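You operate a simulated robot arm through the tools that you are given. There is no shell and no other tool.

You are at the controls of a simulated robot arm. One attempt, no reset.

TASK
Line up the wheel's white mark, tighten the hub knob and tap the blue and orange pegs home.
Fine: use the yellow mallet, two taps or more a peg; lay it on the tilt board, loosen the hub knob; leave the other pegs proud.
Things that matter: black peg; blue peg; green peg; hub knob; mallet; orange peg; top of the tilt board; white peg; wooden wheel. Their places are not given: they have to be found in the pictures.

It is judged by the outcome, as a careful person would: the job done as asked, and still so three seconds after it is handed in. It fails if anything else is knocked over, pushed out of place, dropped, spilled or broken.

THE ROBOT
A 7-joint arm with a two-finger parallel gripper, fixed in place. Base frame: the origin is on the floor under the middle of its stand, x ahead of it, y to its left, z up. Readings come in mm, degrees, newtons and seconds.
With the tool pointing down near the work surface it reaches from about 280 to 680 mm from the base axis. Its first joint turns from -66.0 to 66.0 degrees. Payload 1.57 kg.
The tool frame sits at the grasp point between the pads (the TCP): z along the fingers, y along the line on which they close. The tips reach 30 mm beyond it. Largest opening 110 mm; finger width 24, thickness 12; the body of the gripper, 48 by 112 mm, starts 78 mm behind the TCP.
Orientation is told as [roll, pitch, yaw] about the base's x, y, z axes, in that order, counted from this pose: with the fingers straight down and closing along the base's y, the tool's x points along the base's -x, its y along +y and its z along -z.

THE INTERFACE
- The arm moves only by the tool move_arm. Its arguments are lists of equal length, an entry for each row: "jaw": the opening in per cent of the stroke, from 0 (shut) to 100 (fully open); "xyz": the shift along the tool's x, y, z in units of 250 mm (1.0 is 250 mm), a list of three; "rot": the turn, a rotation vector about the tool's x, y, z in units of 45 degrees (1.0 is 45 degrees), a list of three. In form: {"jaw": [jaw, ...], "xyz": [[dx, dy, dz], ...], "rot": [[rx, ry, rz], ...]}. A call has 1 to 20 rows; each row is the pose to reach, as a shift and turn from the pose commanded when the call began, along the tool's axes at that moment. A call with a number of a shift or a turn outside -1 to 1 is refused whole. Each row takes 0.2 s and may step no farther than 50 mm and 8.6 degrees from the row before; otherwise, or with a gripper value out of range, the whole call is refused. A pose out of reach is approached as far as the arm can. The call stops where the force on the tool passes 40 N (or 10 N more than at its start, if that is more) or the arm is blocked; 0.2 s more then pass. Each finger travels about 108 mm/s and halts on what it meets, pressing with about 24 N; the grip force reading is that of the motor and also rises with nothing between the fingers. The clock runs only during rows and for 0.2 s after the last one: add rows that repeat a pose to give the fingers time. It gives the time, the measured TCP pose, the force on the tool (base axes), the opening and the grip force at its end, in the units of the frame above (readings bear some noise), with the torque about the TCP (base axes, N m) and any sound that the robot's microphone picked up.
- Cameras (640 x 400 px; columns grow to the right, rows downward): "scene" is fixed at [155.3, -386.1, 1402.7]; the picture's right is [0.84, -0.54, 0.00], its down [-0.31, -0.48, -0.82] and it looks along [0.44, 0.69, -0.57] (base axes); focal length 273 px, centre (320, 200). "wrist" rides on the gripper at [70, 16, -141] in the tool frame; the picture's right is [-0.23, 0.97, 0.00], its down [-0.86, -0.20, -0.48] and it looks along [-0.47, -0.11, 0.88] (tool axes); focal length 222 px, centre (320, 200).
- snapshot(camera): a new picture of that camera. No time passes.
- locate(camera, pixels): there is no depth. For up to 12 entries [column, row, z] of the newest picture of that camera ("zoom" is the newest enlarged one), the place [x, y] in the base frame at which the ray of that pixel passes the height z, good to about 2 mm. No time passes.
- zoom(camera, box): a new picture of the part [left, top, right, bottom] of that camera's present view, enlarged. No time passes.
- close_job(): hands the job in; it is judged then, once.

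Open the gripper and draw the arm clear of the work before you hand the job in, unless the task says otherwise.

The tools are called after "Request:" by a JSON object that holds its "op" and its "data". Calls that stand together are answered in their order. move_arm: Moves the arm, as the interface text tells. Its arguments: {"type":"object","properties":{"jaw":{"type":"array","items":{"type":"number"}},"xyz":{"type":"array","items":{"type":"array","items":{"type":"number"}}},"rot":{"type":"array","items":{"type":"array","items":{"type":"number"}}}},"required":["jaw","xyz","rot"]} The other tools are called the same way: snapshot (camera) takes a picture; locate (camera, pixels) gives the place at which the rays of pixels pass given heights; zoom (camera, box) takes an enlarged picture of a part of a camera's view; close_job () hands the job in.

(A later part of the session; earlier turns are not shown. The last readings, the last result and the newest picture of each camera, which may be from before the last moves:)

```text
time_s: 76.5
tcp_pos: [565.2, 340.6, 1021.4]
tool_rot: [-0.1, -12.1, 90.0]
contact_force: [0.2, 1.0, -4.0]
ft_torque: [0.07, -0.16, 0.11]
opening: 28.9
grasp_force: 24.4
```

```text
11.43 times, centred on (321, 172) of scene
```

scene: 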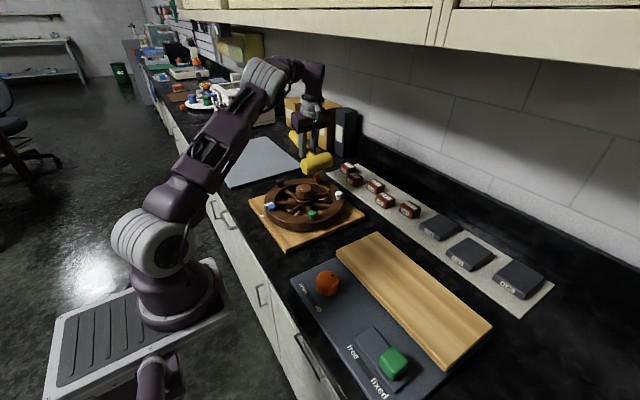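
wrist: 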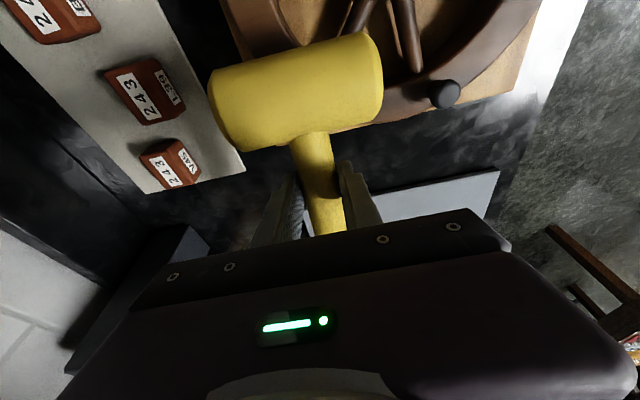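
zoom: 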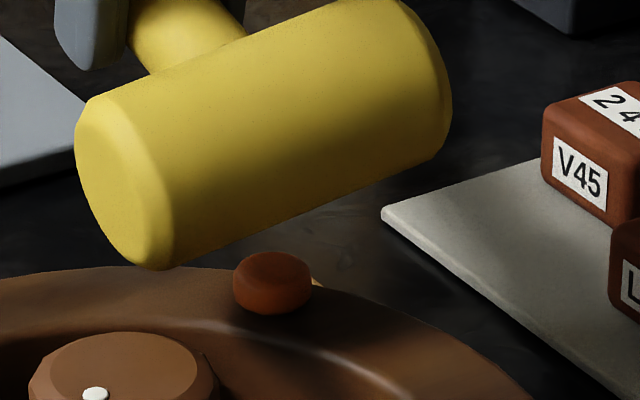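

No visible change on that one; I'll give a slightly deeper fourth tap (30 mm) to make sure it is seated, then compare.

Request:
{"op": "move_arm", "data": {"jaw": [0, 0, 0], "xyz": [[0.025, 0, 0.1174], [0, 0, 0], [0, 0, 0]], "rot": [[0, 0, 0], [0, 0, 0], [0, 0, 0]]}}

Request:
{"op": "zoom", "data": {"camera": "scene", "box": [304, 168, 328, 186]}}

Request:
{"op": "zoom", "data": {"camera": "scene", "box": [296, 155, 346, 190]}}

Request:
{"op": "zoom", "data": {"camera": "scene", "box": [262, 192, 294, 216]}}

```text
time_s: 77.3
tcp_pos: [565.9, 340.0, 1023.7]
tool_rot: [0.0, -12.1, 90.0]
contact_force: [1.5, 0.1, -3.1]
ft_torque: [0.09, -0.04, 0.15]
opening: 28.6
grasp_force: 23.8
```

```text
16.00 times, centred on (316, 177) of scene
```

zoom: 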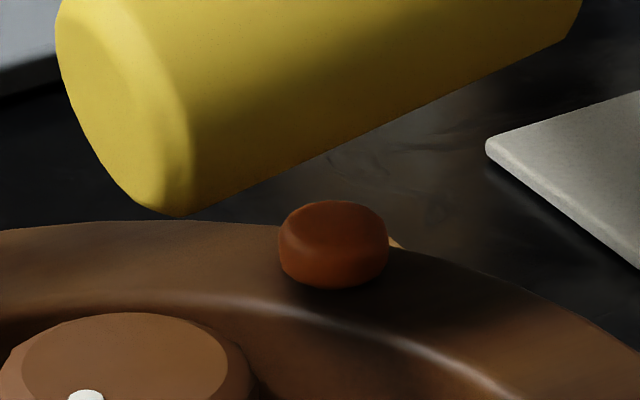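

```text
11.43 times, centred on (321, 172) of scene
```

zoom: 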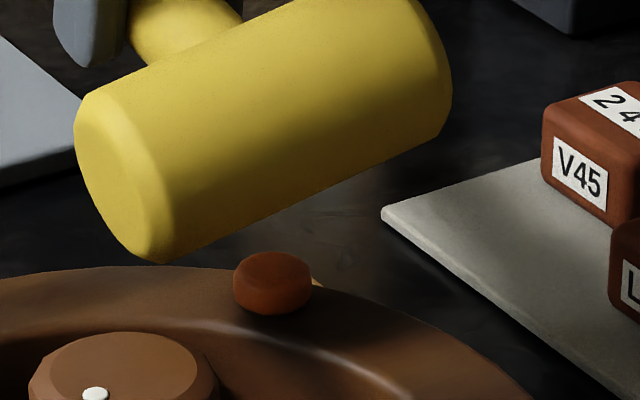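

```text
16.00 times, centred on (278, 204) of scene
```

zoom: 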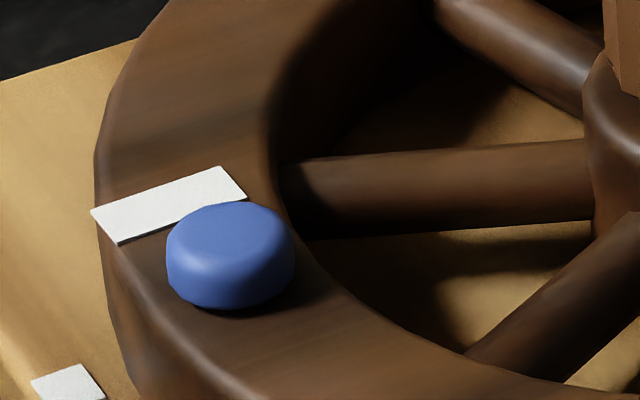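

Both pegs now sit with no stem visible. I raise the mallet ~50 mm and level the tool for carrying it back.

Request:
{"op": "move_arm", "data": {"jaw": [0, 0, 0, 0, 0, 0], "xyz": [[-0.01, 0, -0.05], [-0.025, 0, -0.12], [-0.0416, 0, -0.1956], [-0.0416, 0, -0.1956], [-0.0416, 0, -0.1956], [-0.0416, 0, -0.1956]], "rot": [[0, 0, 0], [0, 0, 0], [0, 0.06, 0], [0, 0.13, 0], [0, 0.2, 0], [0, 0.267, 0]]}}

Request:
{"op": "snapshot", "data": {"camera": "wrist"}}

Request:
{"op": "zoom", "data": {"camera": "scene", "box": [250, 150, 370, 225]}}

```text
time_s: 78.7
tcp_pos: [556.8, 339.0, 1072.9]
tool_rot: [1.0, -2.3, 92.1]
contact_force: [0.1, 0.1, -2.6]
ft_torque: [0.13, 0.03, -0.01]
opening: 28.7
grasp_force: 23.8
out of reach, approached as far as the arm can: row 5, 6
```

```text
taken
```

wrist: 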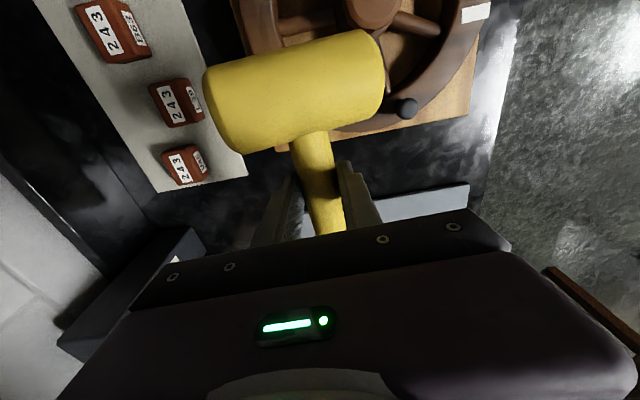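

```text
5.33 times, centred on (310, 188) of scene
```

zoom: 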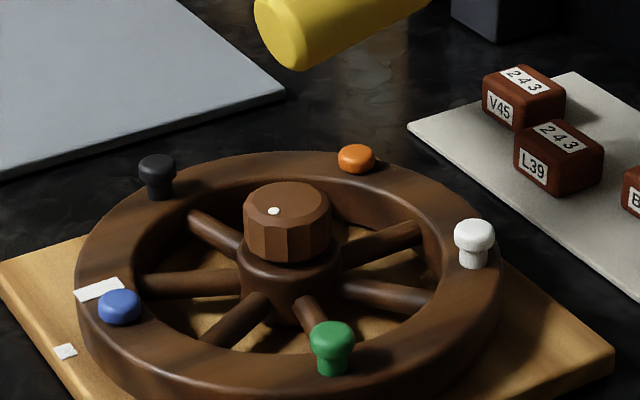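

Both pegs look fully home and the other pegs proud. The level pose there was just out of reach; I move back toward the robot along −y to an intermediate point.

Request:
{"op": "move_arm", "data": {"jaw": [0, 0, 0, 0, 0, 0, 0, 0, 0], "xyz": [[0.06, 0.01, 0], [0.17, 0.025, 0], [0.29, 0.04, 0], [0.41, 0.055, 0], [0.53, 0.07, 0], [0.65, 0.085, 0], [0.74, 0.1, 0], [0.792, 0.104, 0], [0.792, 0.104, 0]], "rot": [[0, 0, 0], [0, 0, 0], [0, 0, 0], [0, 0, 0], [0, 0, 0], [0, 0, 0], [0, 0, 0], [0, 0, 0], [0, 0, 0]]}}

Request:
{"op": "snapshot", "data": {"camera": "wrist"}}

```text
time_s: 80.7
tcp_pos: [536.3, 139.0, 1064.6]
tool_rot: [1.1, -2.4, 92.1]
contact_force: [-0.2, 0.6, -3.2]
ft_torque: [0.11, -0.01, -0.01]
opening: 28.7
grasp_force: 23.4
```

```text
taken
```

wrist: 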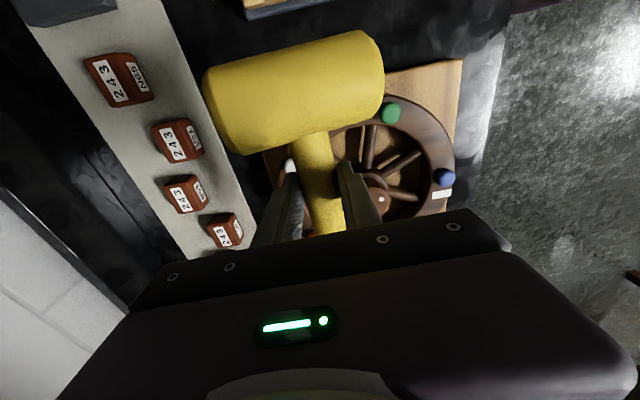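

The mallet rides steadily. I continue −y 200 mm while correcting the small roll/pitch/yaw offsets.

Request:
{"op": "move_arm", "data": {"jaw": [0, 0, 0, 0, 0, 0, 0, 0, 0], "xyz": [[0.06, 0.005, -0.003], [0.17, 0.015, -0.007], [0.29, 0.025, -0.012], [0.41, 0.036, -0.017], [0.53, 0.046, -0.022], [0.65, 0.056, -0.027], [0.74, 0.064, -0.031], [0.798, 0.069, -0.033], [0.798, 0.069, -0.033]], "rot": [[0.003, 0.006, 0.005], [0.006, 0.013, 0.01], [0.009, 0.02, 0.017], [0.012, 0.027, 0.024], [0.015, 0.034, 0.03], [0.018, 0.04, 0.036], [0.021, 0.047, 0.042], [0.024, 0.053, 0.047], [0.024, 0.053, 0.047]]}}

Request:
{"op": "snapshot", "data": {"camera": "wrist"}}

Request:
{"op": "snapshot", "data": {"camera": "scene"}}

```text
time_s: 82.7
tcp_pos: [528.9, -62.0, 1066.7]
tool_rot: [0.1, 0.2, 90.0]
contact_force: [-1.6, 0.0, -2.3]
ft_torque: [0.14, -0.05, 0.01]
opening: 28.6
grasp_force: 24.3
```

```text
taken
```

wrist: 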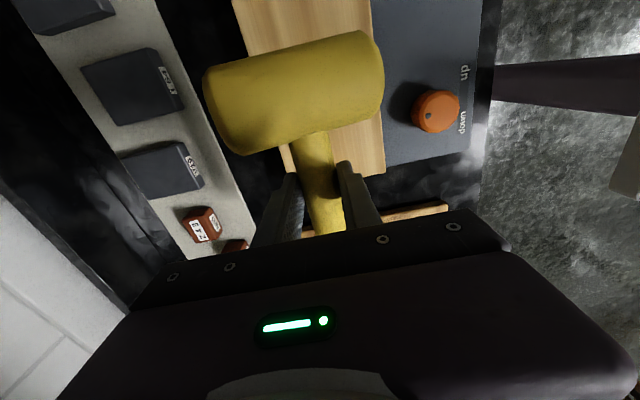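

```text
taken
```

scene: 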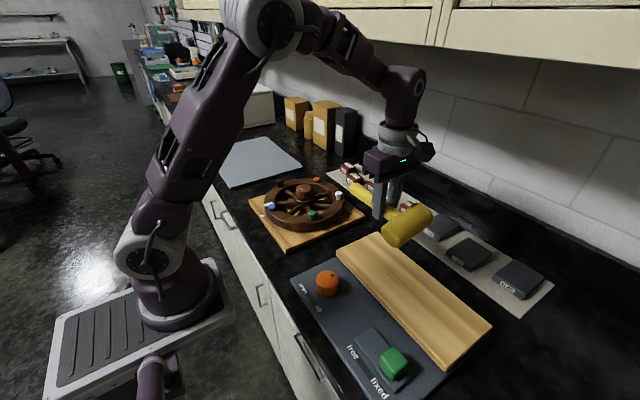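

The tool is level at (528.9,−62,1066.7). I move to above the original resting place (515.6,−203.9) at z≈1010.

Request:
{"op": "move_arm", "data": {"jaw": [0, 0, 0, 0, 0, 0, 0], "xyz": [[0.06, 0.006, 0], [0.17, 0.016, 0.04], [0.3, 0.028, 0.09], [0.42, 0.04, 0.14], [0.53, 0.05, 0.19], [0.568, 0.053, 0.227], [0.568, 0.053, 0.227]], "rot": [[0, 0, 0], [0, 0, 0], [0, 0, 0], [0, 0, 0], [0, 0, 0], [0, 0, 0], [0, 0, 0]]}}

Request:
{"op": "snapshot", "data": {"camera": "wrist"}}

Request:
{"op": "zoom", "data": {"camera": "scene", "box": [350, 190, 510, 340]}}

```text
time_s: 84.3
tcp_pos: [513.6, -202.6, 1009.4]
tool_rot: [0.1, 0.1, 90.0]
contact_force: [0.0, 0.4, -3.6]
ft_torque: [0.12, -0.04, 0.0]
opening: 28.5
grasp_force: 23.7
```

```text
taken
```

wrist: 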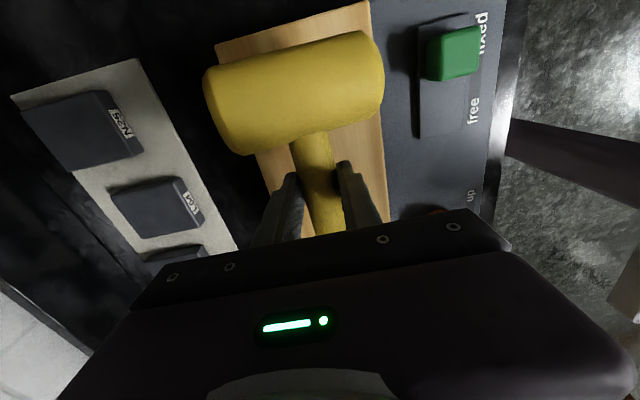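

```text
2.67 times, centred on (430, 265) of scene
```

zoom: 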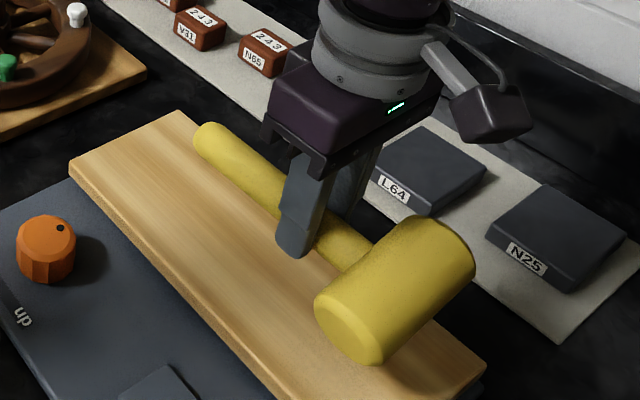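

The mallet's pose in the grip looks almost identical to when I first gripped it. I lower it to z≈962, then will continue in small steps.

Request:
{"op": "move_arm", "data": {"jaw": [0, 0, 0, 0, 0, 0], "xyz": [[0, 0, 0.05], [0, 0, 0.1], [0, 0, 0.14], [0, 0, 0.17], [0, 0, 0.188], [0, 0, 0.188]], "rot": [[0, 0, 0], [0, 0, 0], [0, 0, 0], [0, 0, 0], [0, 0, 0], [0, 0, 0]]}}

Request:
{"op": "zoom", "data": {"camera": "scene", "box": [360, 230, 480, 340]}}

Request:
{"op": "snapshot", "data": {"camera": "wrist"}}

```text
time_s: 85.7
tcp_pos: [516.1, -203.5, 960.9]
tool_rot: [0.0, 0.2, 90.1]
contact_force: [5.2, 1.0, 4.4]
ft_torque: [-0.24, 0.06, 0.31]
opening: 28.6
grasp_force: 23.9
```

```text
3.64 times, centred on (420, 285) of scene
```

zoom: 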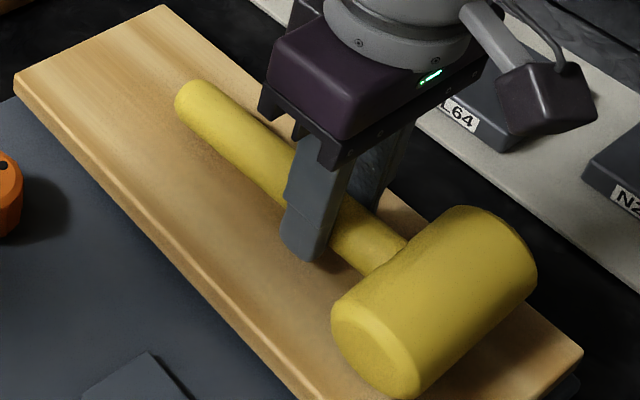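

```text
taken
```

wrist: 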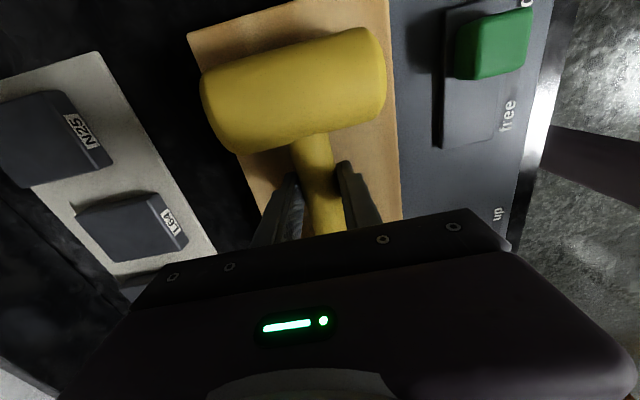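

The head touched the board first (Fz changed by +7 N, torque toward the head side) about 9 mm above the original grasp height, so the head is drooped ~8°. I lift 3 mm, tilt the head up 8°, then lower in small steps so handle and head settle together.

Request:
{"op": "move_arm", "data": {"jaw": [0, 0, 0, 0, 0, 0, 0], "xyz": [[0, 0, -0.016], [0, 0, -0.016], [0, 0, -0.016], [0, 0, -0.008], [0, 0, 0.0], [0, 0, 0.008], [0, 0, 0.014]], "rot": [[0, 0, 0], [0, 0.09, 0], [0, 0.178, 0], [0, 0.178, 0], [0, 0.178, 0], [0, 0.178, 0], [0, 0.178, 0]]}}

Request:
{"op": "zoom", "data": {"camera": "scene", "box": [360, 230, 480, 340]}}

```text
time_s: 87.3
tcp_pos: [515.6, -203.8, 960.4]
tool_rot: [-0.2, 8.3, 90.1]
contact_force: [6.5, -9.7, 18.0]
ft_torque: [0.17, 0.25, 0.46]
opening: 29.1
grasp_force: 24.0
```

```text
3.64 times, centred on (420, 285) of scene
```

zoom: 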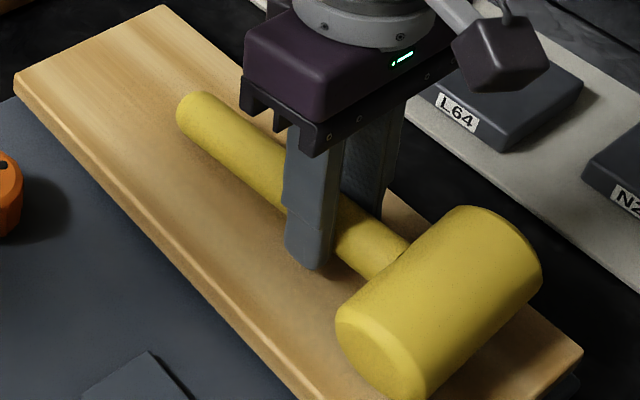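

Vertical force is +18 N: the mallet is now resting on the board at head and handle end. I ease up 2 mm to unload before opening and take a look.

Request:
{"op": "move_arm", "data": {"jaw": [0, 0, 0], "xyz": [[0, 0, -0.006], [0, 0, -0.01], [0, 0, -0.01]], "rot": [[0, 0, 0], [0, 0, 0], [0, 0, 0]]}}

Request:
{"op": "zoom", "data": {"camera": "scene", "box": [370, 240, 450, 300]}}

Request:
{"op": "snapshot", "data": {"camera": "wrist"}}

```text
time_s: 88.1
tcp_pos: [514.3, -202.2, 960.4]
tool_rot: [0.2, 8.1, 90.1]
contact_force: [0.6, 0.0, -3.3]
ft_torque: [0.16, 0.05, -0.12]
opening: 28.5
grasp_force: 24.1
```

```text
6.67 times, centred on (410, 270) of scene
```

zoom: 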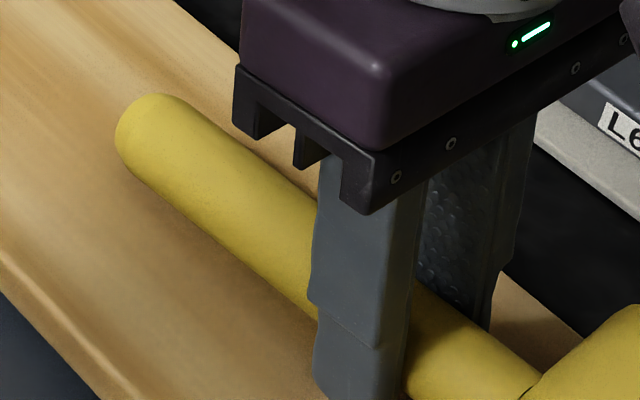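

```text
taken
```

wrist: 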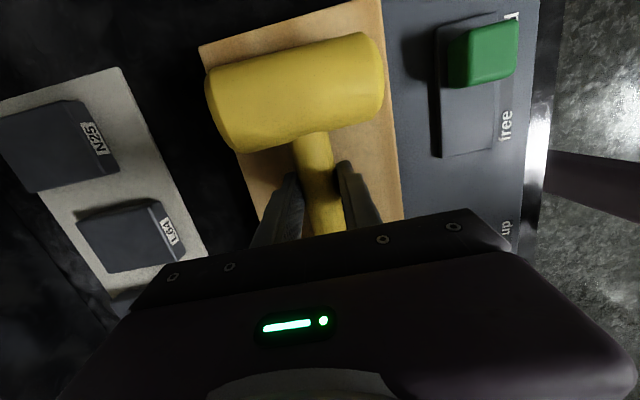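

The mallet now hangs just off the board at practically its original resting pose. I lower 1.5 mm until it touches, then open the fingers gently.

Request:
{"op": "move_arm", "data": {"jaw": [0, 0], "xyz": [[0, 0, 0.004], [0, 0, 0.006]], "rot": [[0, 0, 0], [0, 0, 0]]}}

```text
time_s: 88.7
tcp_pos: [515.2, -202.4, 959.7]
tool_rot: [0.0, 8.0, 90.1]
contact_force: [-2.8, 6.6, 4.7]
ft_torque: [-0.12, 0.51, -0.43]
opening: 28.5
grasp_force: 24.5
```

It's touching with ~8 N support. I open the jaw in steps.

Request:
{"op": "move_arm", "data": {"jaw": [29, 34, 42, 52, 60], "xyz": [[0, 0, 0], [0, 0, 0], [0, 0, 0], [0, 0, 0], [0, 0, 0]], "rot": [[0, 0, 0], [0, 0, 0], [0, 0, 0], [0, 0, 0], [0, 0, 0]]}}

Request:
{"op": "zoom", "data": {"camera": "scene", "box": [360, 230, 480, 340]}}

Request:
{"op": "snapshot", "data": {"camera": "wrist"}}

```text
time_s: 89.9
tcp_pos: [515.5, -203.2, 959.4]
tool_rot: [0.1, 8.2, 90.0]
contact_force: [-0.4, 0.2, 0.3]
ft_torque: [-0.02, -0.01, 0.03]
opening: 65.8
grasp_force: 0.1
```

```text
3.64 times, centred on (420, 285) of scene
```

zoom: 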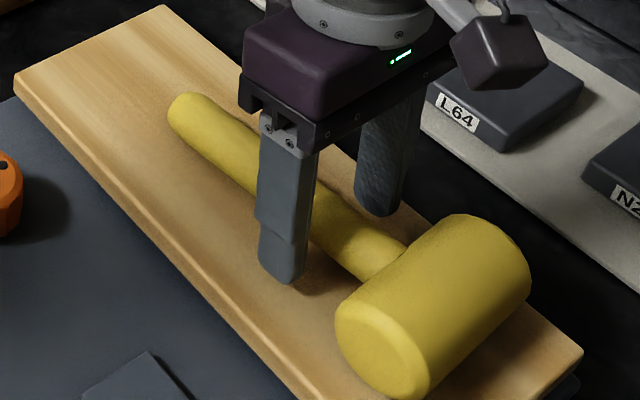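

```text
taken
```

wrist: 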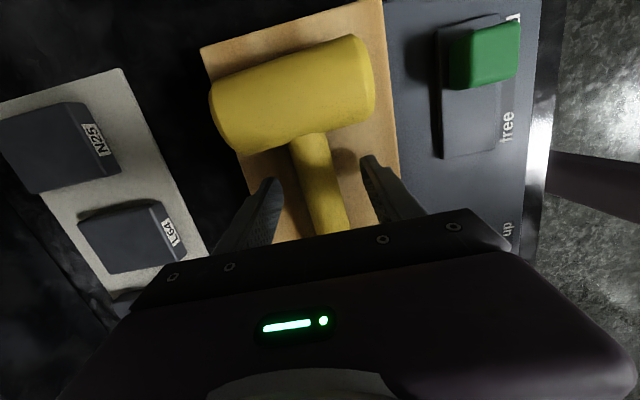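

The mallet lies on the tilt board, free of the fingers. I rise vertically and level the tool, then check it stays put.

Request:
{"op": "move_arm", "data": {"jaw": [60, 60, 60, 60, 60, 60], "xyz": [[0.0139, 0, -0.099], [0.0278, 0, -0.198], [0.0445, 0, -0.317], [0.0556, 0, -0.396], [0.0556, 0, -0.396], [0.0556, 0, -0.396]], "rot": [[0, 0, 0], [0, 0, 0], [0, 0, 0], [0, -0.06, 0], [0, -0.12, 0], [0, -0.178, 0]]}}

Request:
{"op": "snapshot", "data": {"camera": "wrist"}}

Request:
{"op": "zoom", "data": {"camera": "scene", "box": [320, 220, 500, 370]}}

```text
time_s: 91.3
tcp_pos: [513.9, -202.1, 1059.1]
tool_rot: [0.0, 0.0, 89.9]
contact_force: [0.1, -0.1, 0.0]
ft_torque: [0.0, -0.03, 0.01]
opening: 65.7
grasp_force: 0.1
```

```text
taken
```

wrist: 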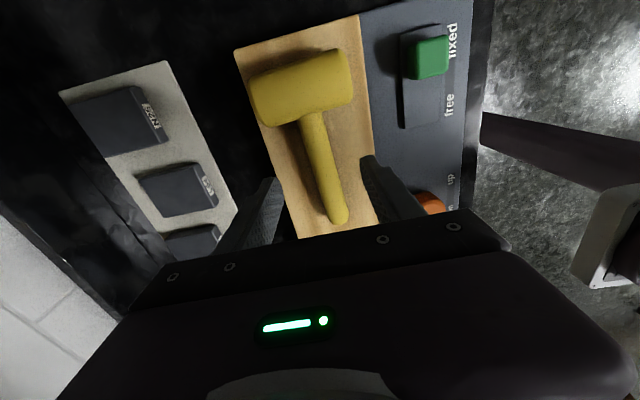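

```text
2.67 times, centred on (410, 295) of scene
```

zoom: 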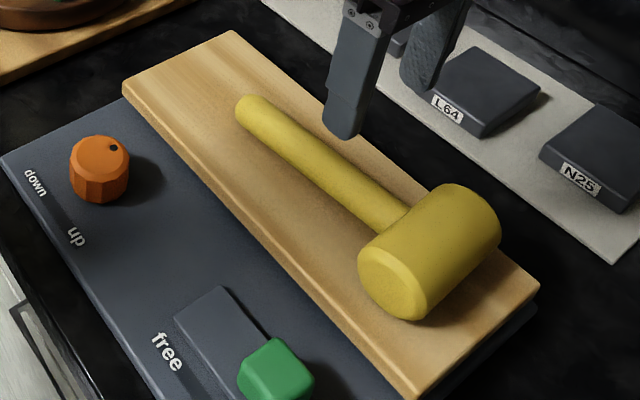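

The mallet rests stably on the tilt board, nearly where it began. Now back to the hub knob: I travel over in steps while rotating to yaw −60° so I can turn it counter-clockwise.

Request:
{"op": "move_arm", "data": {"jaw": [75, 75, 75, 75, 75, 75, 75], "xyz": [[-0.06, 0.005, -0.06], [-0.2, 0.015, -0.1], [-0.36, 0.027, -0.1], [-0.52, 0.038, -0.1], [-0.68, 0.05, -0.1], [-0.844, 0.06, -0.1], [-0.844, 0.06, -0.1]], "rot": [[0, 0, 0.16], [0, 0, 0.33], [0, 0, 0.5], [0, 0, 0.67], [0, 0, 0.84], [0, 0, 1.0], [0, 0, 1.0]]}}

Request:
{"op": "move_arm", "data": {"jaw": [75, 75, 75, 75, 75, 75, 75], "xyz": [[-0.08, 0.09, 0], [-0.18, 0.205, 0], [-0.28, 0.32, 0], [-0.38, 0.434, 0], [-0.48, 0.548, 0], [-0.56, 0.639, 0], [-0.56, 0.639, 0]], "rot": [[0, 0, 0.16], [0, 0, 0.33], [0, 0, 0.5], [0, 0, 0.67], [0, 0, 0.84], [0, 0, 1.0], [0, 0, 1.0]]}}

Request:
{"op": "move_arm", "data": {"jaw": [75, 75, 75, 75, 75, 75, 75], "xyz": [[0, 0, 0], [0, 0, 0], [0, 0, 0], [0, 0, 0], [0, 0, 0], [0, 0, 0], [0, 0, 0]], "rot": [[0, 0, 0.16], [0, 0, 0.33], [0, 0, 0.5], [0, 0, 0.67], [0, 0, 0.84], [0, 0, 1.0], [0, 0, 1.0]]}}

Request:
{"op": "snapshot", "data": {"camera": "wrist"}}

Request:
{"op": "snapshot", "data": {"camera": "scene"}}

```text
time_s: 92.9
tcp_pos: [501.5, 12.3, 1085.2]
tool_rot: [-0.1, 0.0, 44.9]
contact_force: [1.1, 0.1, 1.0]
ft_torque: [0.0, -0.01, -0.01]
opening: 82.3
grasp_force: 0.1
```

```text
time_s: 94.5
tcp_pos: [485.3, 221.7, 1082.9]
tool_rot: [-0.2, 0.1, -0.1]
contact_force: [1.2, -0.1, 0.0]
ft_torque: [0.0, -0.02, 0.04]
opening: 82.7
grasp_force: 0.0
```

```text
time_s: 96.1
tcp_pos: [486.3, 221.1, 1082.3]
tool_rot: [-0.1, -0.1, -45.0]
contact_force: [-0.6, -0.6, -0.1]
ft_torque: [-0.02, 0.01, -0.01]
opening: 82.5
grasp_force: 0.1
```

```text
taken
```

wrist: 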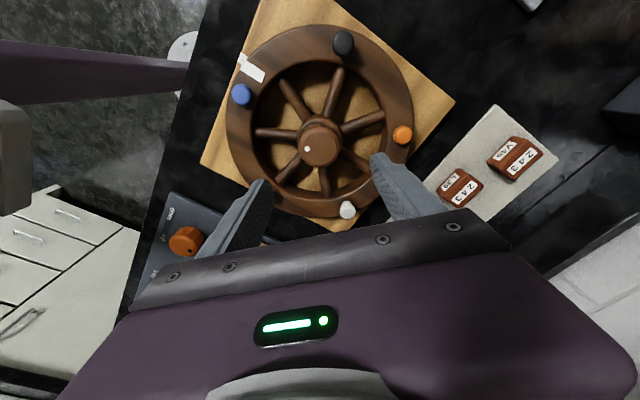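

```text
taken
```

scene: 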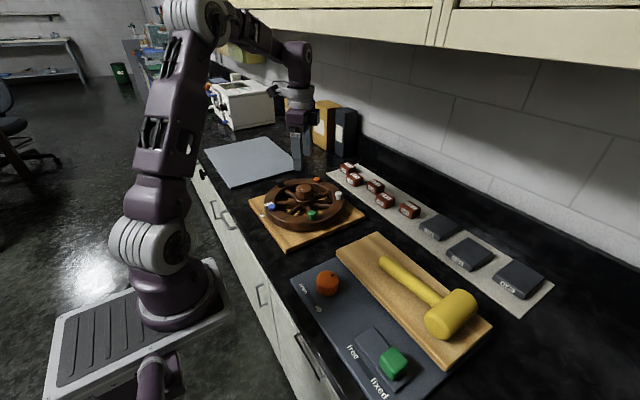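

From here I'll inspect the wheel: pegs' seating and mark alignment.

Request:
{"op": "zoom", "data": {"camera": "wrist", "box": [216, 20, 424, 150]}}

Request:
{"op": "zoom", "data": {"camera": "wrist", "box": [280, 100, 440, 220]}}

Request:
{"op": "locate", "data": {"camera": "wrist", "pixels": [[251.5, 68, 934], [243, 58.5, 900], [241, 96, 945], [402.5, 134.5, 945], [343.5, 42.5, 955], [347, 210, 955], [319, 146, 971], [306, 149, 971]]}}

```text
3.08 times, centred on (320, 85) of wrist
```

zoom: 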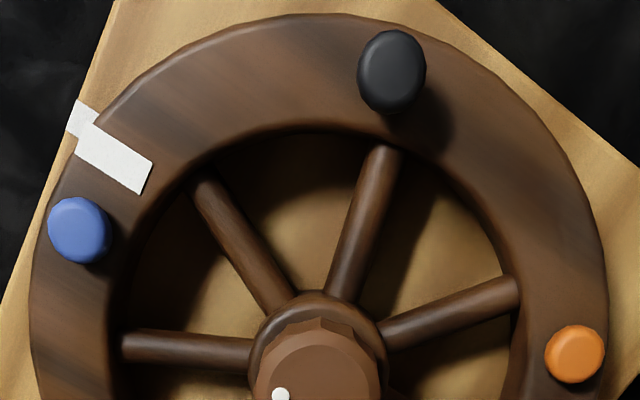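

```text
3.33 times, centred on (360, 160) of wrist
```

zoom: 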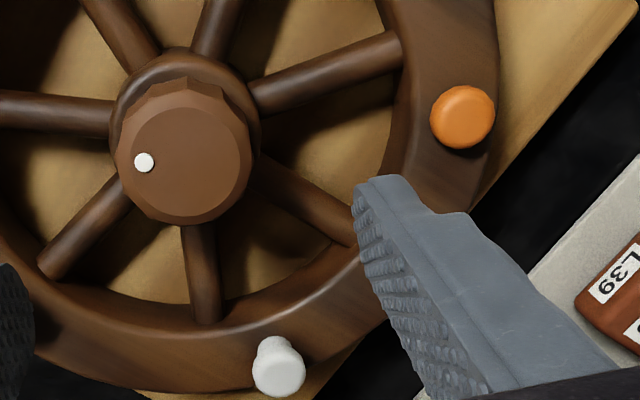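

```text
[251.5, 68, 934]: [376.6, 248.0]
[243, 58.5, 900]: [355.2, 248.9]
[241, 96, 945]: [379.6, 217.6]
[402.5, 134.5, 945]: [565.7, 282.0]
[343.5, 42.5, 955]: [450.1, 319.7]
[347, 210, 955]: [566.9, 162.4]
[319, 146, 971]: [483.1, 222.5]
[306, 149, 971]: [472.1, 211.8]
```

Marks still line up (bar y≈248.0, base 248.9) and both pegs are flush. I turn to yaw −60°, centre over the knob and descend to z≈982.

Request:
{"op": "move_arm", "data": {"jaw": [75, 75, 75, 75, 75, 75], "xyz": [[0.0045, -0.0028, 0.1], [0.0045, -0.0028, 0.2], [0.0045, -0.0028, 0.28], [0.0045, -0.0028, 0.34], [0.0045, -0.0028, 0.38], [0.0045, -0.0028, 0.4]], "rot": [[0, 0, 0.11], [0, 0, 0.22], [0, 0, 0.333], [0, 0, 0.333], [0, 0, 0.333], [0, 0, 0.333]]}}

Request:
{"op": "zoom", "data": {"camera": "wrist", "box": [240, 120, 432, 240]}}

```text
time_s: 97.5
tcp_pos: [483.4, 221.7, 982.9]
tool_rot: [-0.1, -0.1, -60.0]
contact_force: [0.1, -0.1, 0.6]
ft_torque: [0.01, 0.04, 0.01]
opening: 82.5
grasp_force: 0.1
```

```text
3.33 times, centred on (336, 180) of wrist
```

zoom: 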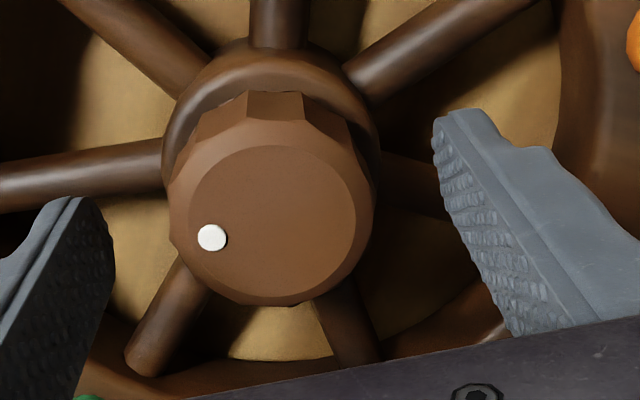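

The knob is centred between the fingers. I close on it in steps and check the balance.

Request:
{"op": "move_arm", "data": {"jaw": [60, 50, 44, 40, 36, 36], "xyz": [[0, 0, 0], [0, 0, 0], [0, 0, 0], [0, 0, 0], [0, 0, 0], [0, 0, 0]], "rot": [[0, 0, 0], [0, 0, 0], [0, 0, 0], [0, 0, 0], [0, 0, 0], [0, 0, 0]]}}

```text
time_s: 98.9
tcp_pos: [484.1, 221.0, 982.0]
tool_rot: [-0.1, -0.1, -60.0]
contact_force: [7.6, 3.4, -5.7]
ft_torque: [0.42, -0.83, 0.01]
opening: 47.5
grasp_force: 45.4
```

Grip 45 N with only ~8 N imbalance. I start loosening: counter-clockwise 20° first, watching torque and the wheel.

Request:
{"op": "move_arm", "data": {"jaw": [20, 20, 20, 20, 20, 20], "xyz": [[0, 0, 0], [0, 0.003, 0], [0, 0.003, 0], [0, 0.003, 0], [0, 0.003, 0], [0, 0.003, 0]], "rot": [[0, 0, 0], [0, 0, -0.09], [0, 0, -0.18], [0, 0, -0.27], [0, 0, -0.36], [0, 0, -0.45]]}}

Request:
{"op": "snapshot", "data": {"camera": "wrist"}}

Request:
{"op": "zoom", "data": {"camera": "scene", "box": [240, 140, 380, 230]}}

```text
time_s: 100.3
tcp_pos: [485.0, 221.1, 982.7]
tool_rot: [-0.4, 0.1, -39.6]
contact_force: [-4.1, 2.0, -22.2]
ft_torque: [0.08, -0.33, 0.03]
opening: 47.9
grasp_force: 45.0
```

```text
taken
```

wrist: 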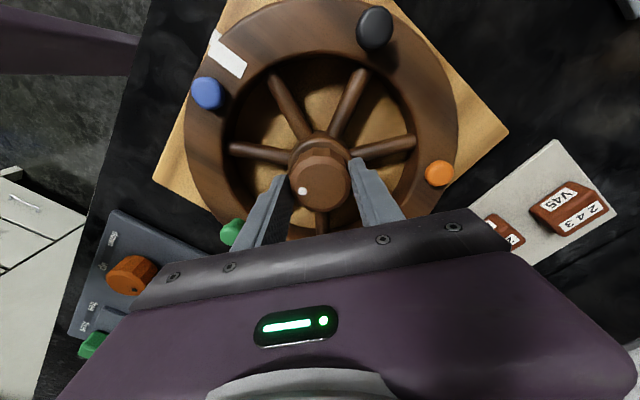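

```text
4.44 times, centred on (310, 185) of scene
```

zoom: 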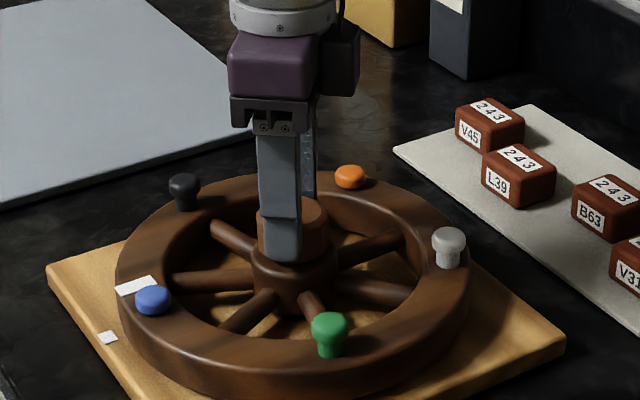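

The knob followed 20° CCW and the wheel stayed still. There is −22 N vertical load, so I ease 1.5 mm down while continuing another 40°.

Request:
{"op": "move_arm", "data": {"jaw": [20, 20, 20, 20, 20, 20, 20, 20, 20], "xyz": [[0, 0, 0.006], [0, 0, 0.006], [0, 0, 0.006], [0, 0, 0.006], [0, 0, 0.006], [0, 0, 0.006], [0, 0, 0.006], [0, 0, 0.006], [0, 0, 0.006]], "rot": [[0, 0, 0], [0, 0, -0.11], [0, 0, -0.22], [0, 0, -0.33], [0, 0, -0.44], [0, 0, -0.55], [0, 0, -0.66], [0, 0, -0.77], [0, 0, -0.88]]}}

Request:
{"op": "snapshot", "data": {"camera": "wrist"}}

Request:
{"op": "zoom", "data": {"camera": "scene", "box": [240, 140, 380, 230]}}

```text
time_s: 101.6
tcp_pos: [484.4, 219.8, 983.5]
tool_rot: [-0.1, 0.1, -19.9]
contact_force: [-7.5, -5.0, 12.1]
ft_torque: [0.34, 0.4, -0.01]
opening: 47.6
grasp_force: 44.9
stopped in row 6: the force on the tool passed its limit at 41 N (the readings are from after the stop); the commanded pose is now the measured one
```

```text
taken
```

wrist: 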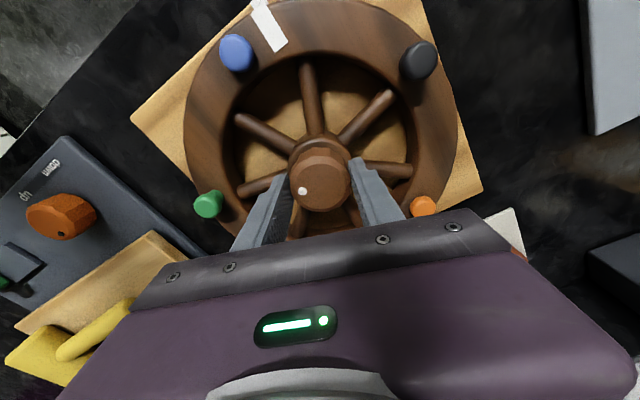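

```text
4.44 times, centred on (310, 185) of scene
```

zoom: 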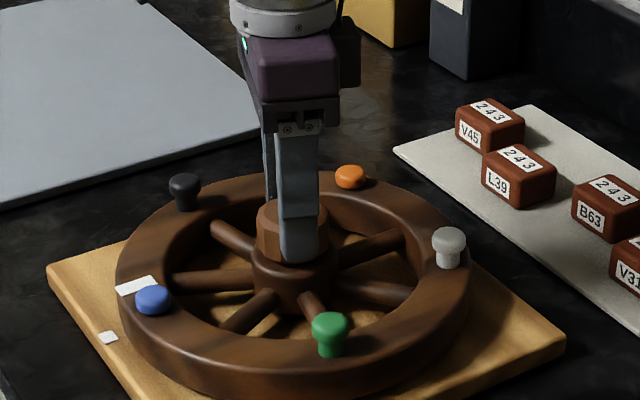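

40° undone so far, wheel unmoved; the stop was just side load. I continue CCW from the present pose.

Request:
{"op": "move_arm", "data": {"jaw": [20, 20, 20, 20, 20, 20, 20, 20], "xyz": [[0, 0, -0.003], [0, 0, -0.003], [0, 0, -0.003], [0, 0, -0.003], [0, 0, -0.003], [0, 0, -0.003], [0, 0, -0.003], [0, 0, -0.003]], "rot": [[0, 0, -0.1], [0, 0, -0.2], [0, 0, -0.3], [0, 0, -0.4], [0, 0, -0.5], [0, 0, -0.6], [0, 0, -0.7], [0, 0, -0.8]]}}

Request:
{"op": "snapshot", "data": {"camera": "wrist"}}

Request:
{"op": "zoom", "data": {"camera": "scene", "box": [240, 140, 380, 230]}}

```text
time_s: 103.4
tcp_pos: [484.0, 220.4, 983.7]
tool_rot: [-0.1, 0.1, 16.2]
contact_force: [-2.8, -6.5, -18.3]
ft_torque: [0.15, 0.3, -0.03]
opening: 47.7
grasp_force: 44.7
```

```text
taken
```

wrist: 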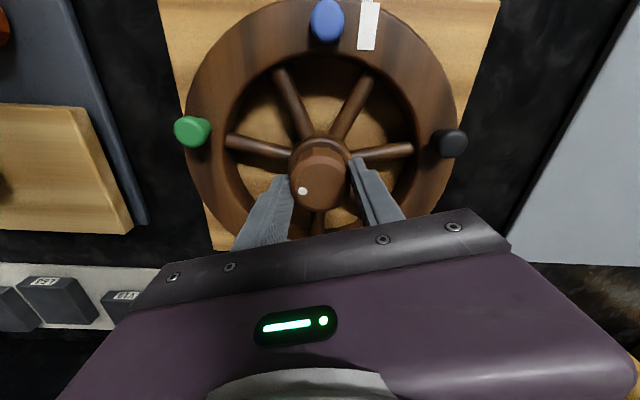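

```text
4.44 times, centred on (310, 185) of scene
```

zoom: 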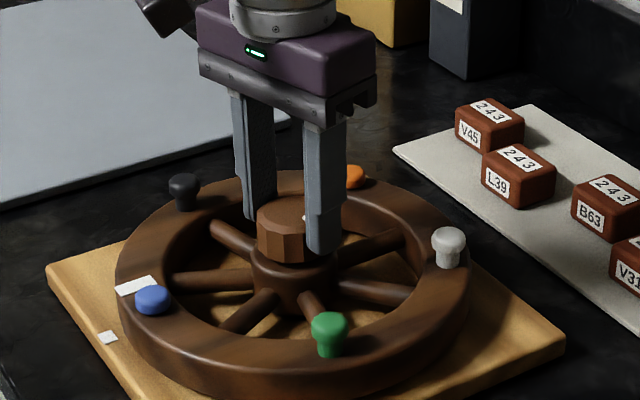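

76° CCW now, dot still fixed in the grip and the wheel still. I continue another ~40° with small z relief.

Request:
{"op": "move_arm", "data": {"jaw": [20, 20, 20, 20, 20, 20, 20, 20, 20], "xyz": [[0, 0, 0.003], [0, 0, 0.004], [0, 0, 0.004], [0, 0, 0.004], [0, 0, 0.004], [0, 0, 0.004], [0, 0, 0.004], [0, 0, 0.004], [0, 0, 0.004]], "rot": [[0, 0, -0.1], [0, 0, -0.2], [0, 0, -0.3], [0, 0, -0.4], [0, 0, -0.5], [0, 0, -0.6], [0, 0, -0.7], [0, 0, -0.8], [0, 0, -0.9]]}}

Request:
{"op": "snapshot", "data": {"camera": "wrist"}}

Request:
{"op": "zoom", "data": {"camera": "scene", "box": [240, 140, 380, 230]}}

```text
time_s: 105.4
tcp_pos: [485.1, 219.2, 983.3]
tool_rot: [-0.1, 0.3, 56.6]
contact_force: [-14.1, -20.0, 16.6]
ft_torque: [-0.12, 0.73, 0.03]
opening: 47.7
grasp_force: 44.6
```

```text
taken
```

wrist: 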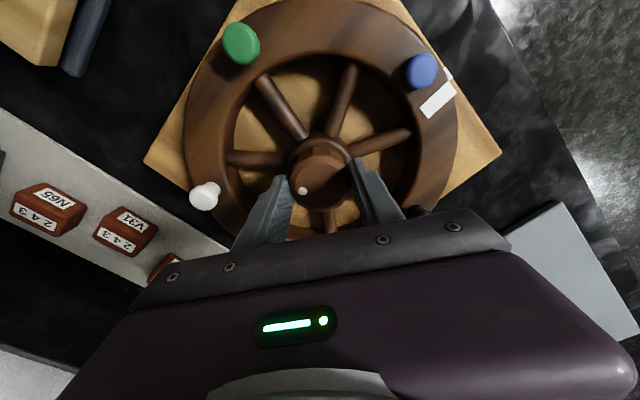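

```text
4.44 times, centred on (310, 185) of scene
```

zoom: 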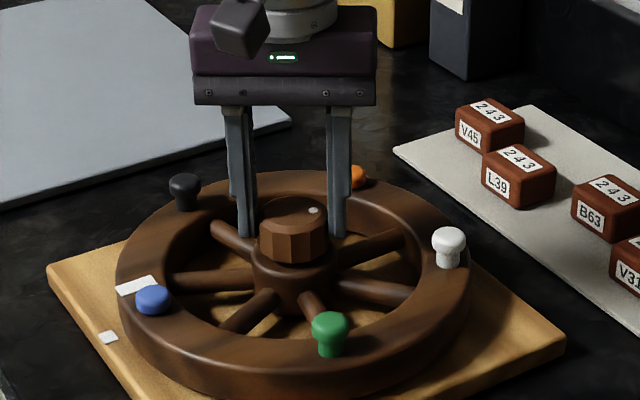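

116° undone; the dot is nearly back at its starting direction. I relieve 2.5 mm along tool x and turn ~16° more, watching for the stop.

Request:
{"op": "move_arm", "data": {"jaw": [20, 20, 20, 20, 20, 20], "xyz": [[0.005, 0, 0], [0.01, 0, 0], [0.01, 0, 0], [0.01, 0, 0], [0.01, 0, 0], [0.01, 0, 0]], "rot": [[0, 0, 0], [0, 0, -0.07], [0, 0, -0.14], [0, 0, -0.21], [0, 0, -0.28], [0, 0, -0.35]]}}

Request:
{"op": "snapshot", "data": {"camera": "wrist"}}

Request:
{"op": "zoom", "data": {"camera": "scene", "box": [240, 140, 380, 230]}}

```text
time_s: 106.8
tcp_pos: [483.8, 219.2, 984.3]
tool_rot: [-0.1, -0.2, 72.5]
contact_force: [6.5, 3.5, 18.6]
ft_torque: [1.03, 0.16, 0.01]
opening: 47.7
grasp_force: 44.5
```

```text
taken
```

wrist: 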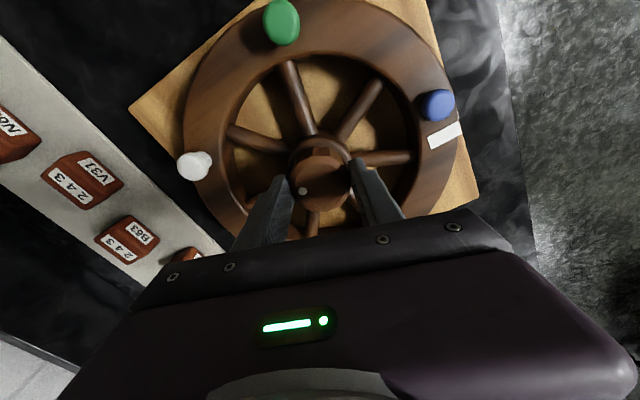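

```text
4.44 times, centred on (310, 185) of scene
```

zoom: 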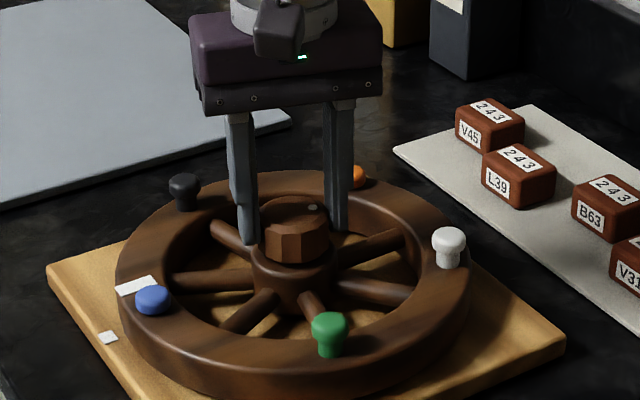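

132° undone with the dot back at its original direction and the marks unchanged: the knob is loose again. I open the fingers and lift straight up.

Request:
{"op": "move_arm", "data": {"jaw": [45, 50, 60, 75, 75, 75, 75, 75], "xyz": [[0, 0, 0], [0, 0, 0], [0, 0, 0], [0, 0, 0], [0, 0, -0.06], [0, 0, -0.16], [0, 0, -0.3], [0, 0, -0.44]], "rot": [[0, 0, 0], [0, 0, 0], [0, 0, 0], [0, 0, 0], [0, 0, 0], [0, 0, 0], [0, 0, 0], [0, 0, 0]]}}

Request:
{"op": "snapshot", "data": {"camera": "wrist"}}

Request:
{"op": "snapshot", "data": {"camera": "scene"}}

```text
time_s: 108.6
tcp_pos: [485.1, 218.2, 1093.1]
tool_rot: [0.1, 0.1, 72.4]
contact_force: [0.3, -0.1, -0.3]
ft_torque: [0.01, 0.02, -0.01]
opening: 82.7
grasp_force: 0.0
```

```text
taken
```

wrist: 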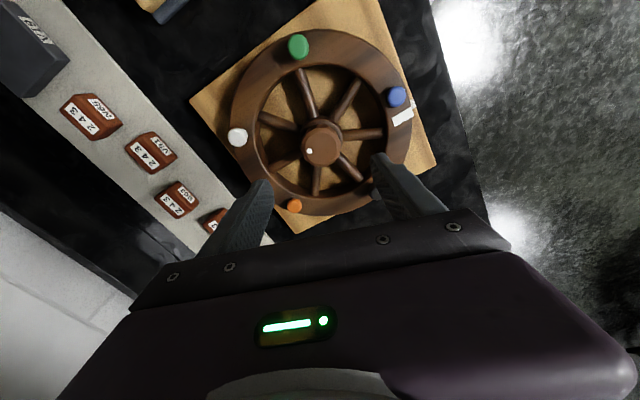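

```text
taken
```

scene: 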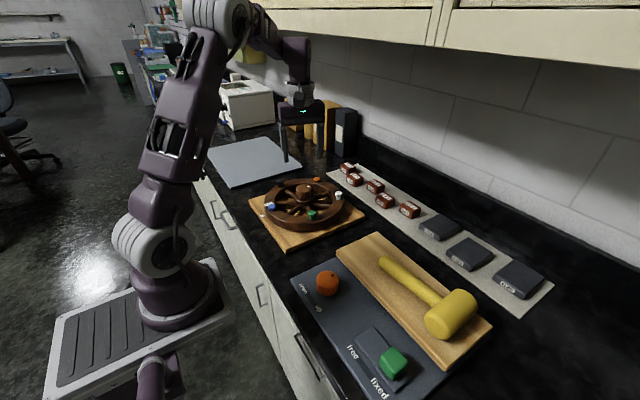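

All looks in order. I rotate back toward yaw ≈5° for the same top view as before, to verify marks, pegs and knob.

Request:
{"op": "move_arm", "data": {"jaw": [36, 36, 36, 36, 36, 36, 36], "xyz": [[0, 0, 0], [0, 0, 0], [0, 0, 0], [0, 0, 0], [0, 0, 0], [0, 0, 0], [0, 0, 0]], "rot": [[0, 0, 0.15], [0, 0, 0.3], [0, 0, 0.45], [0, 0, 0.6], [0, 0, 0.75], [0, 0, 0.9], [0, 0, 1.0]]}}

Request:
{"op": "move_arm", "data": {"jaw": [36, 36, 36, 36, 36], "xyz": [[0, 0, 0], [0, 0, 0], [0, 0, 0], [0, 0, 0], [0, 0, 0]], "rot": [[0, 0, 0.13], [0, 0, 0.26], [0, 0, 0.39], [0, 0, 0.5], [0, 0, 0.5]]}}

Request:
{"op": "snapshot", "data": {"camera": "wrist"}}

Request:
{"op": "zoom", "data": {"camera": "wrist", "box": [224, 10, 416, 130]}}

Request:
{"op": "zoom", "data": {"camera": "wrist", "box": [224, 100, 416, 220]}}

```text
time_s: 110.2
tcp_pos: [483.6, 218.1, 1092.8]
tool_rot: [-0.1, 0.0, 27.3]
contact_force: [0.6, 0.7, 0.5]
ft_torque: [0.03, 0.02, 0.0]
opening: 39.7
grasp_force: 0.0
```

```text
time_s: 111.4
tcp_pos: [483.7, 218.3, 1092.2]
tool_rot: [-0.1, 0.0, 4.7]
contact_force: [0.0, -0.2, 0.4]
ft_torque: [0.02, -0.01, -0.02]
opening: 39.4
grasp_force: 0.1
```

```text
taken
```

wrist: 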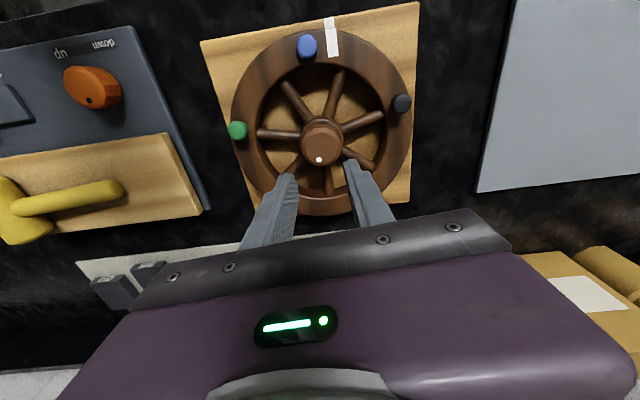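

```text
3.33 times, centred on (320, 70) of wrist
```

zoom: 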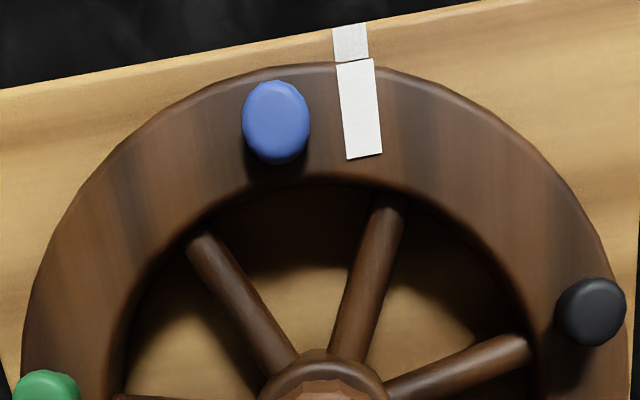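

```text
3.33 times, centred on (320, 160) of wrist
```

zoom: 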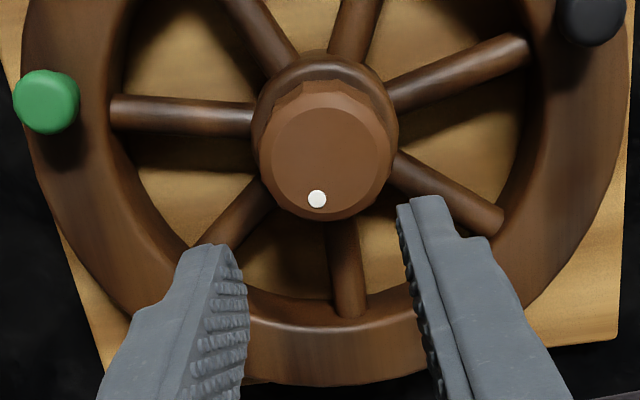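

Marks are collinear. The knob's dot seems about 15–20° short of its original direction; I'll locate it exactly.

Request:
{"op": "locate", "data": {"camera": "zoom", "pixels": [[317, 198, 971], [327, 155, 971], [265, 150, 971], [392, 150, 971]]}}

Request:
{"op": "zoom", "data": {"camera": "scene", "box": [285, 175, 333, 205]}}

```text
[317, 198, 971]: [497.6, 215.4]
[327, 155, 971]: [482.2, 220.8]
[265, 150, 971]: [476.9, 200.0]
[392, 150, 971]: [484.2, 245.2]
```

```text
13.33 times, centred on (309, 190) of scene
```

zoom: 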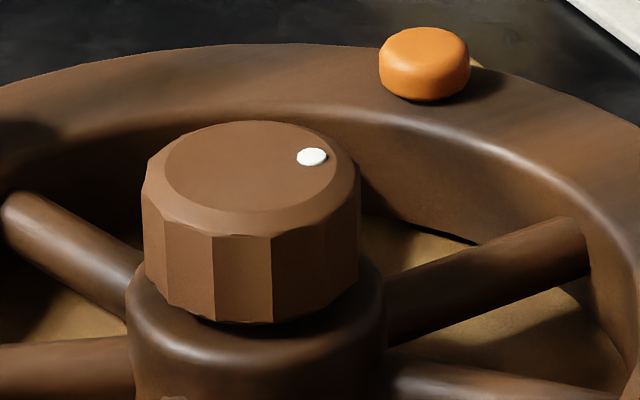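

The dot is at about −19° versus −2° originally, i.e. ~17° short of fully back. I'll re-grip and turn the last ~17° so it's as loose as at the start; first open, centre and descend.

Request:
{"op": "move_arm", "data": {"jaw": [75, 75, 75, 75, 75, 75, 75, 75], "xyz": [[-0.0027, 0.0086, 0], [-0.0027, 0.0086, 0.05], [-0.0027, 0.0086, 0.15], [-0.0027, 0.0086, 0.25], [-0.0027, 0.0086, 0.33], [-0.0027, 0.0086, 0.39], [-0.0027, 0.0086, 0.42], [-0.0027, 0.0086, 0.437]], "rot": [[0, 0, 0], [0, 0, 0], [0, 0, 0], [0, 0, 0], [0, 0, 0], [0, 0, 0], [0, 0, 0], [0, 0, 0]]}}

Request:
{"op": "zoom", "data": {"camera": "wrist", "box": [240, 120, 432, 240]}}

```text
time_s: 113.2
tcp_pos: [485.1, 218.5, 981.6]
tool_rot: [-0.1, 0.0, 4.9]
contact_force: [0.0, -0.6, -0.5]
ft_torque: [-0.02, 0.04, 0.0]
opening: 82.5
grasp_force: 0.0
```

```text
3.33 times, centred on (336, 180) of wrist
```

zoom: 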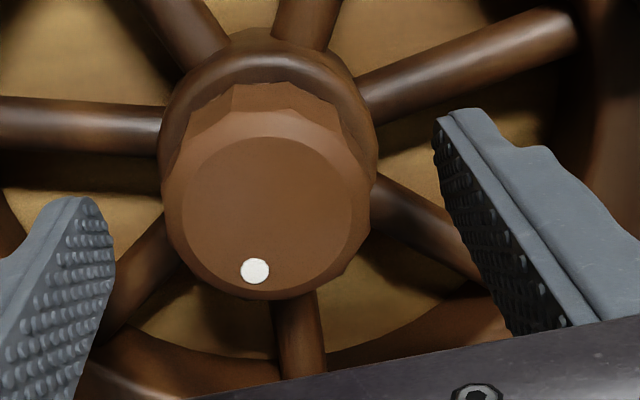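

The knob is centred. I close on it and check the balance.

Request:
{"op": "move_arm", "data": {"jaw": [60, 50, 44, 40, 36, 30, 30], "xyz": [[0, 0, 0], [0, 0, 0], [0, 0, 0], [0, 0, 0], [0, 0, 0], [0, 0, 0], [0, 0, 0]], "rot": [[0, 0, 0], [0, 0, 0], [0, 0, 0], [0, 0, 0], [0, 0, 0], [0, 0, 0], [0, 0, 0]]}}

Request:
{"op": "zoom", "data": {"camera": "wrist", "box": [240, 120, 432, 240]}}

```text
time_s: 114.8
tcp_pos: [486.5, 220.4, 982.4]
tool_rot: [-0.2, 0.1, 4.8]
contact_force: [0.1, 2.9, -2.2]
ft_torque: [0.67, 0.09, -0.01]
opening: 47.3
grasp_force: 45.0
```

```text
3.33 times, centred on (336, 180) of wrist
```

zoom: 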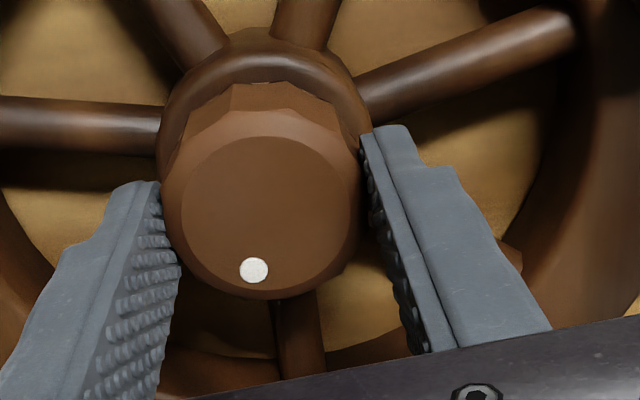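

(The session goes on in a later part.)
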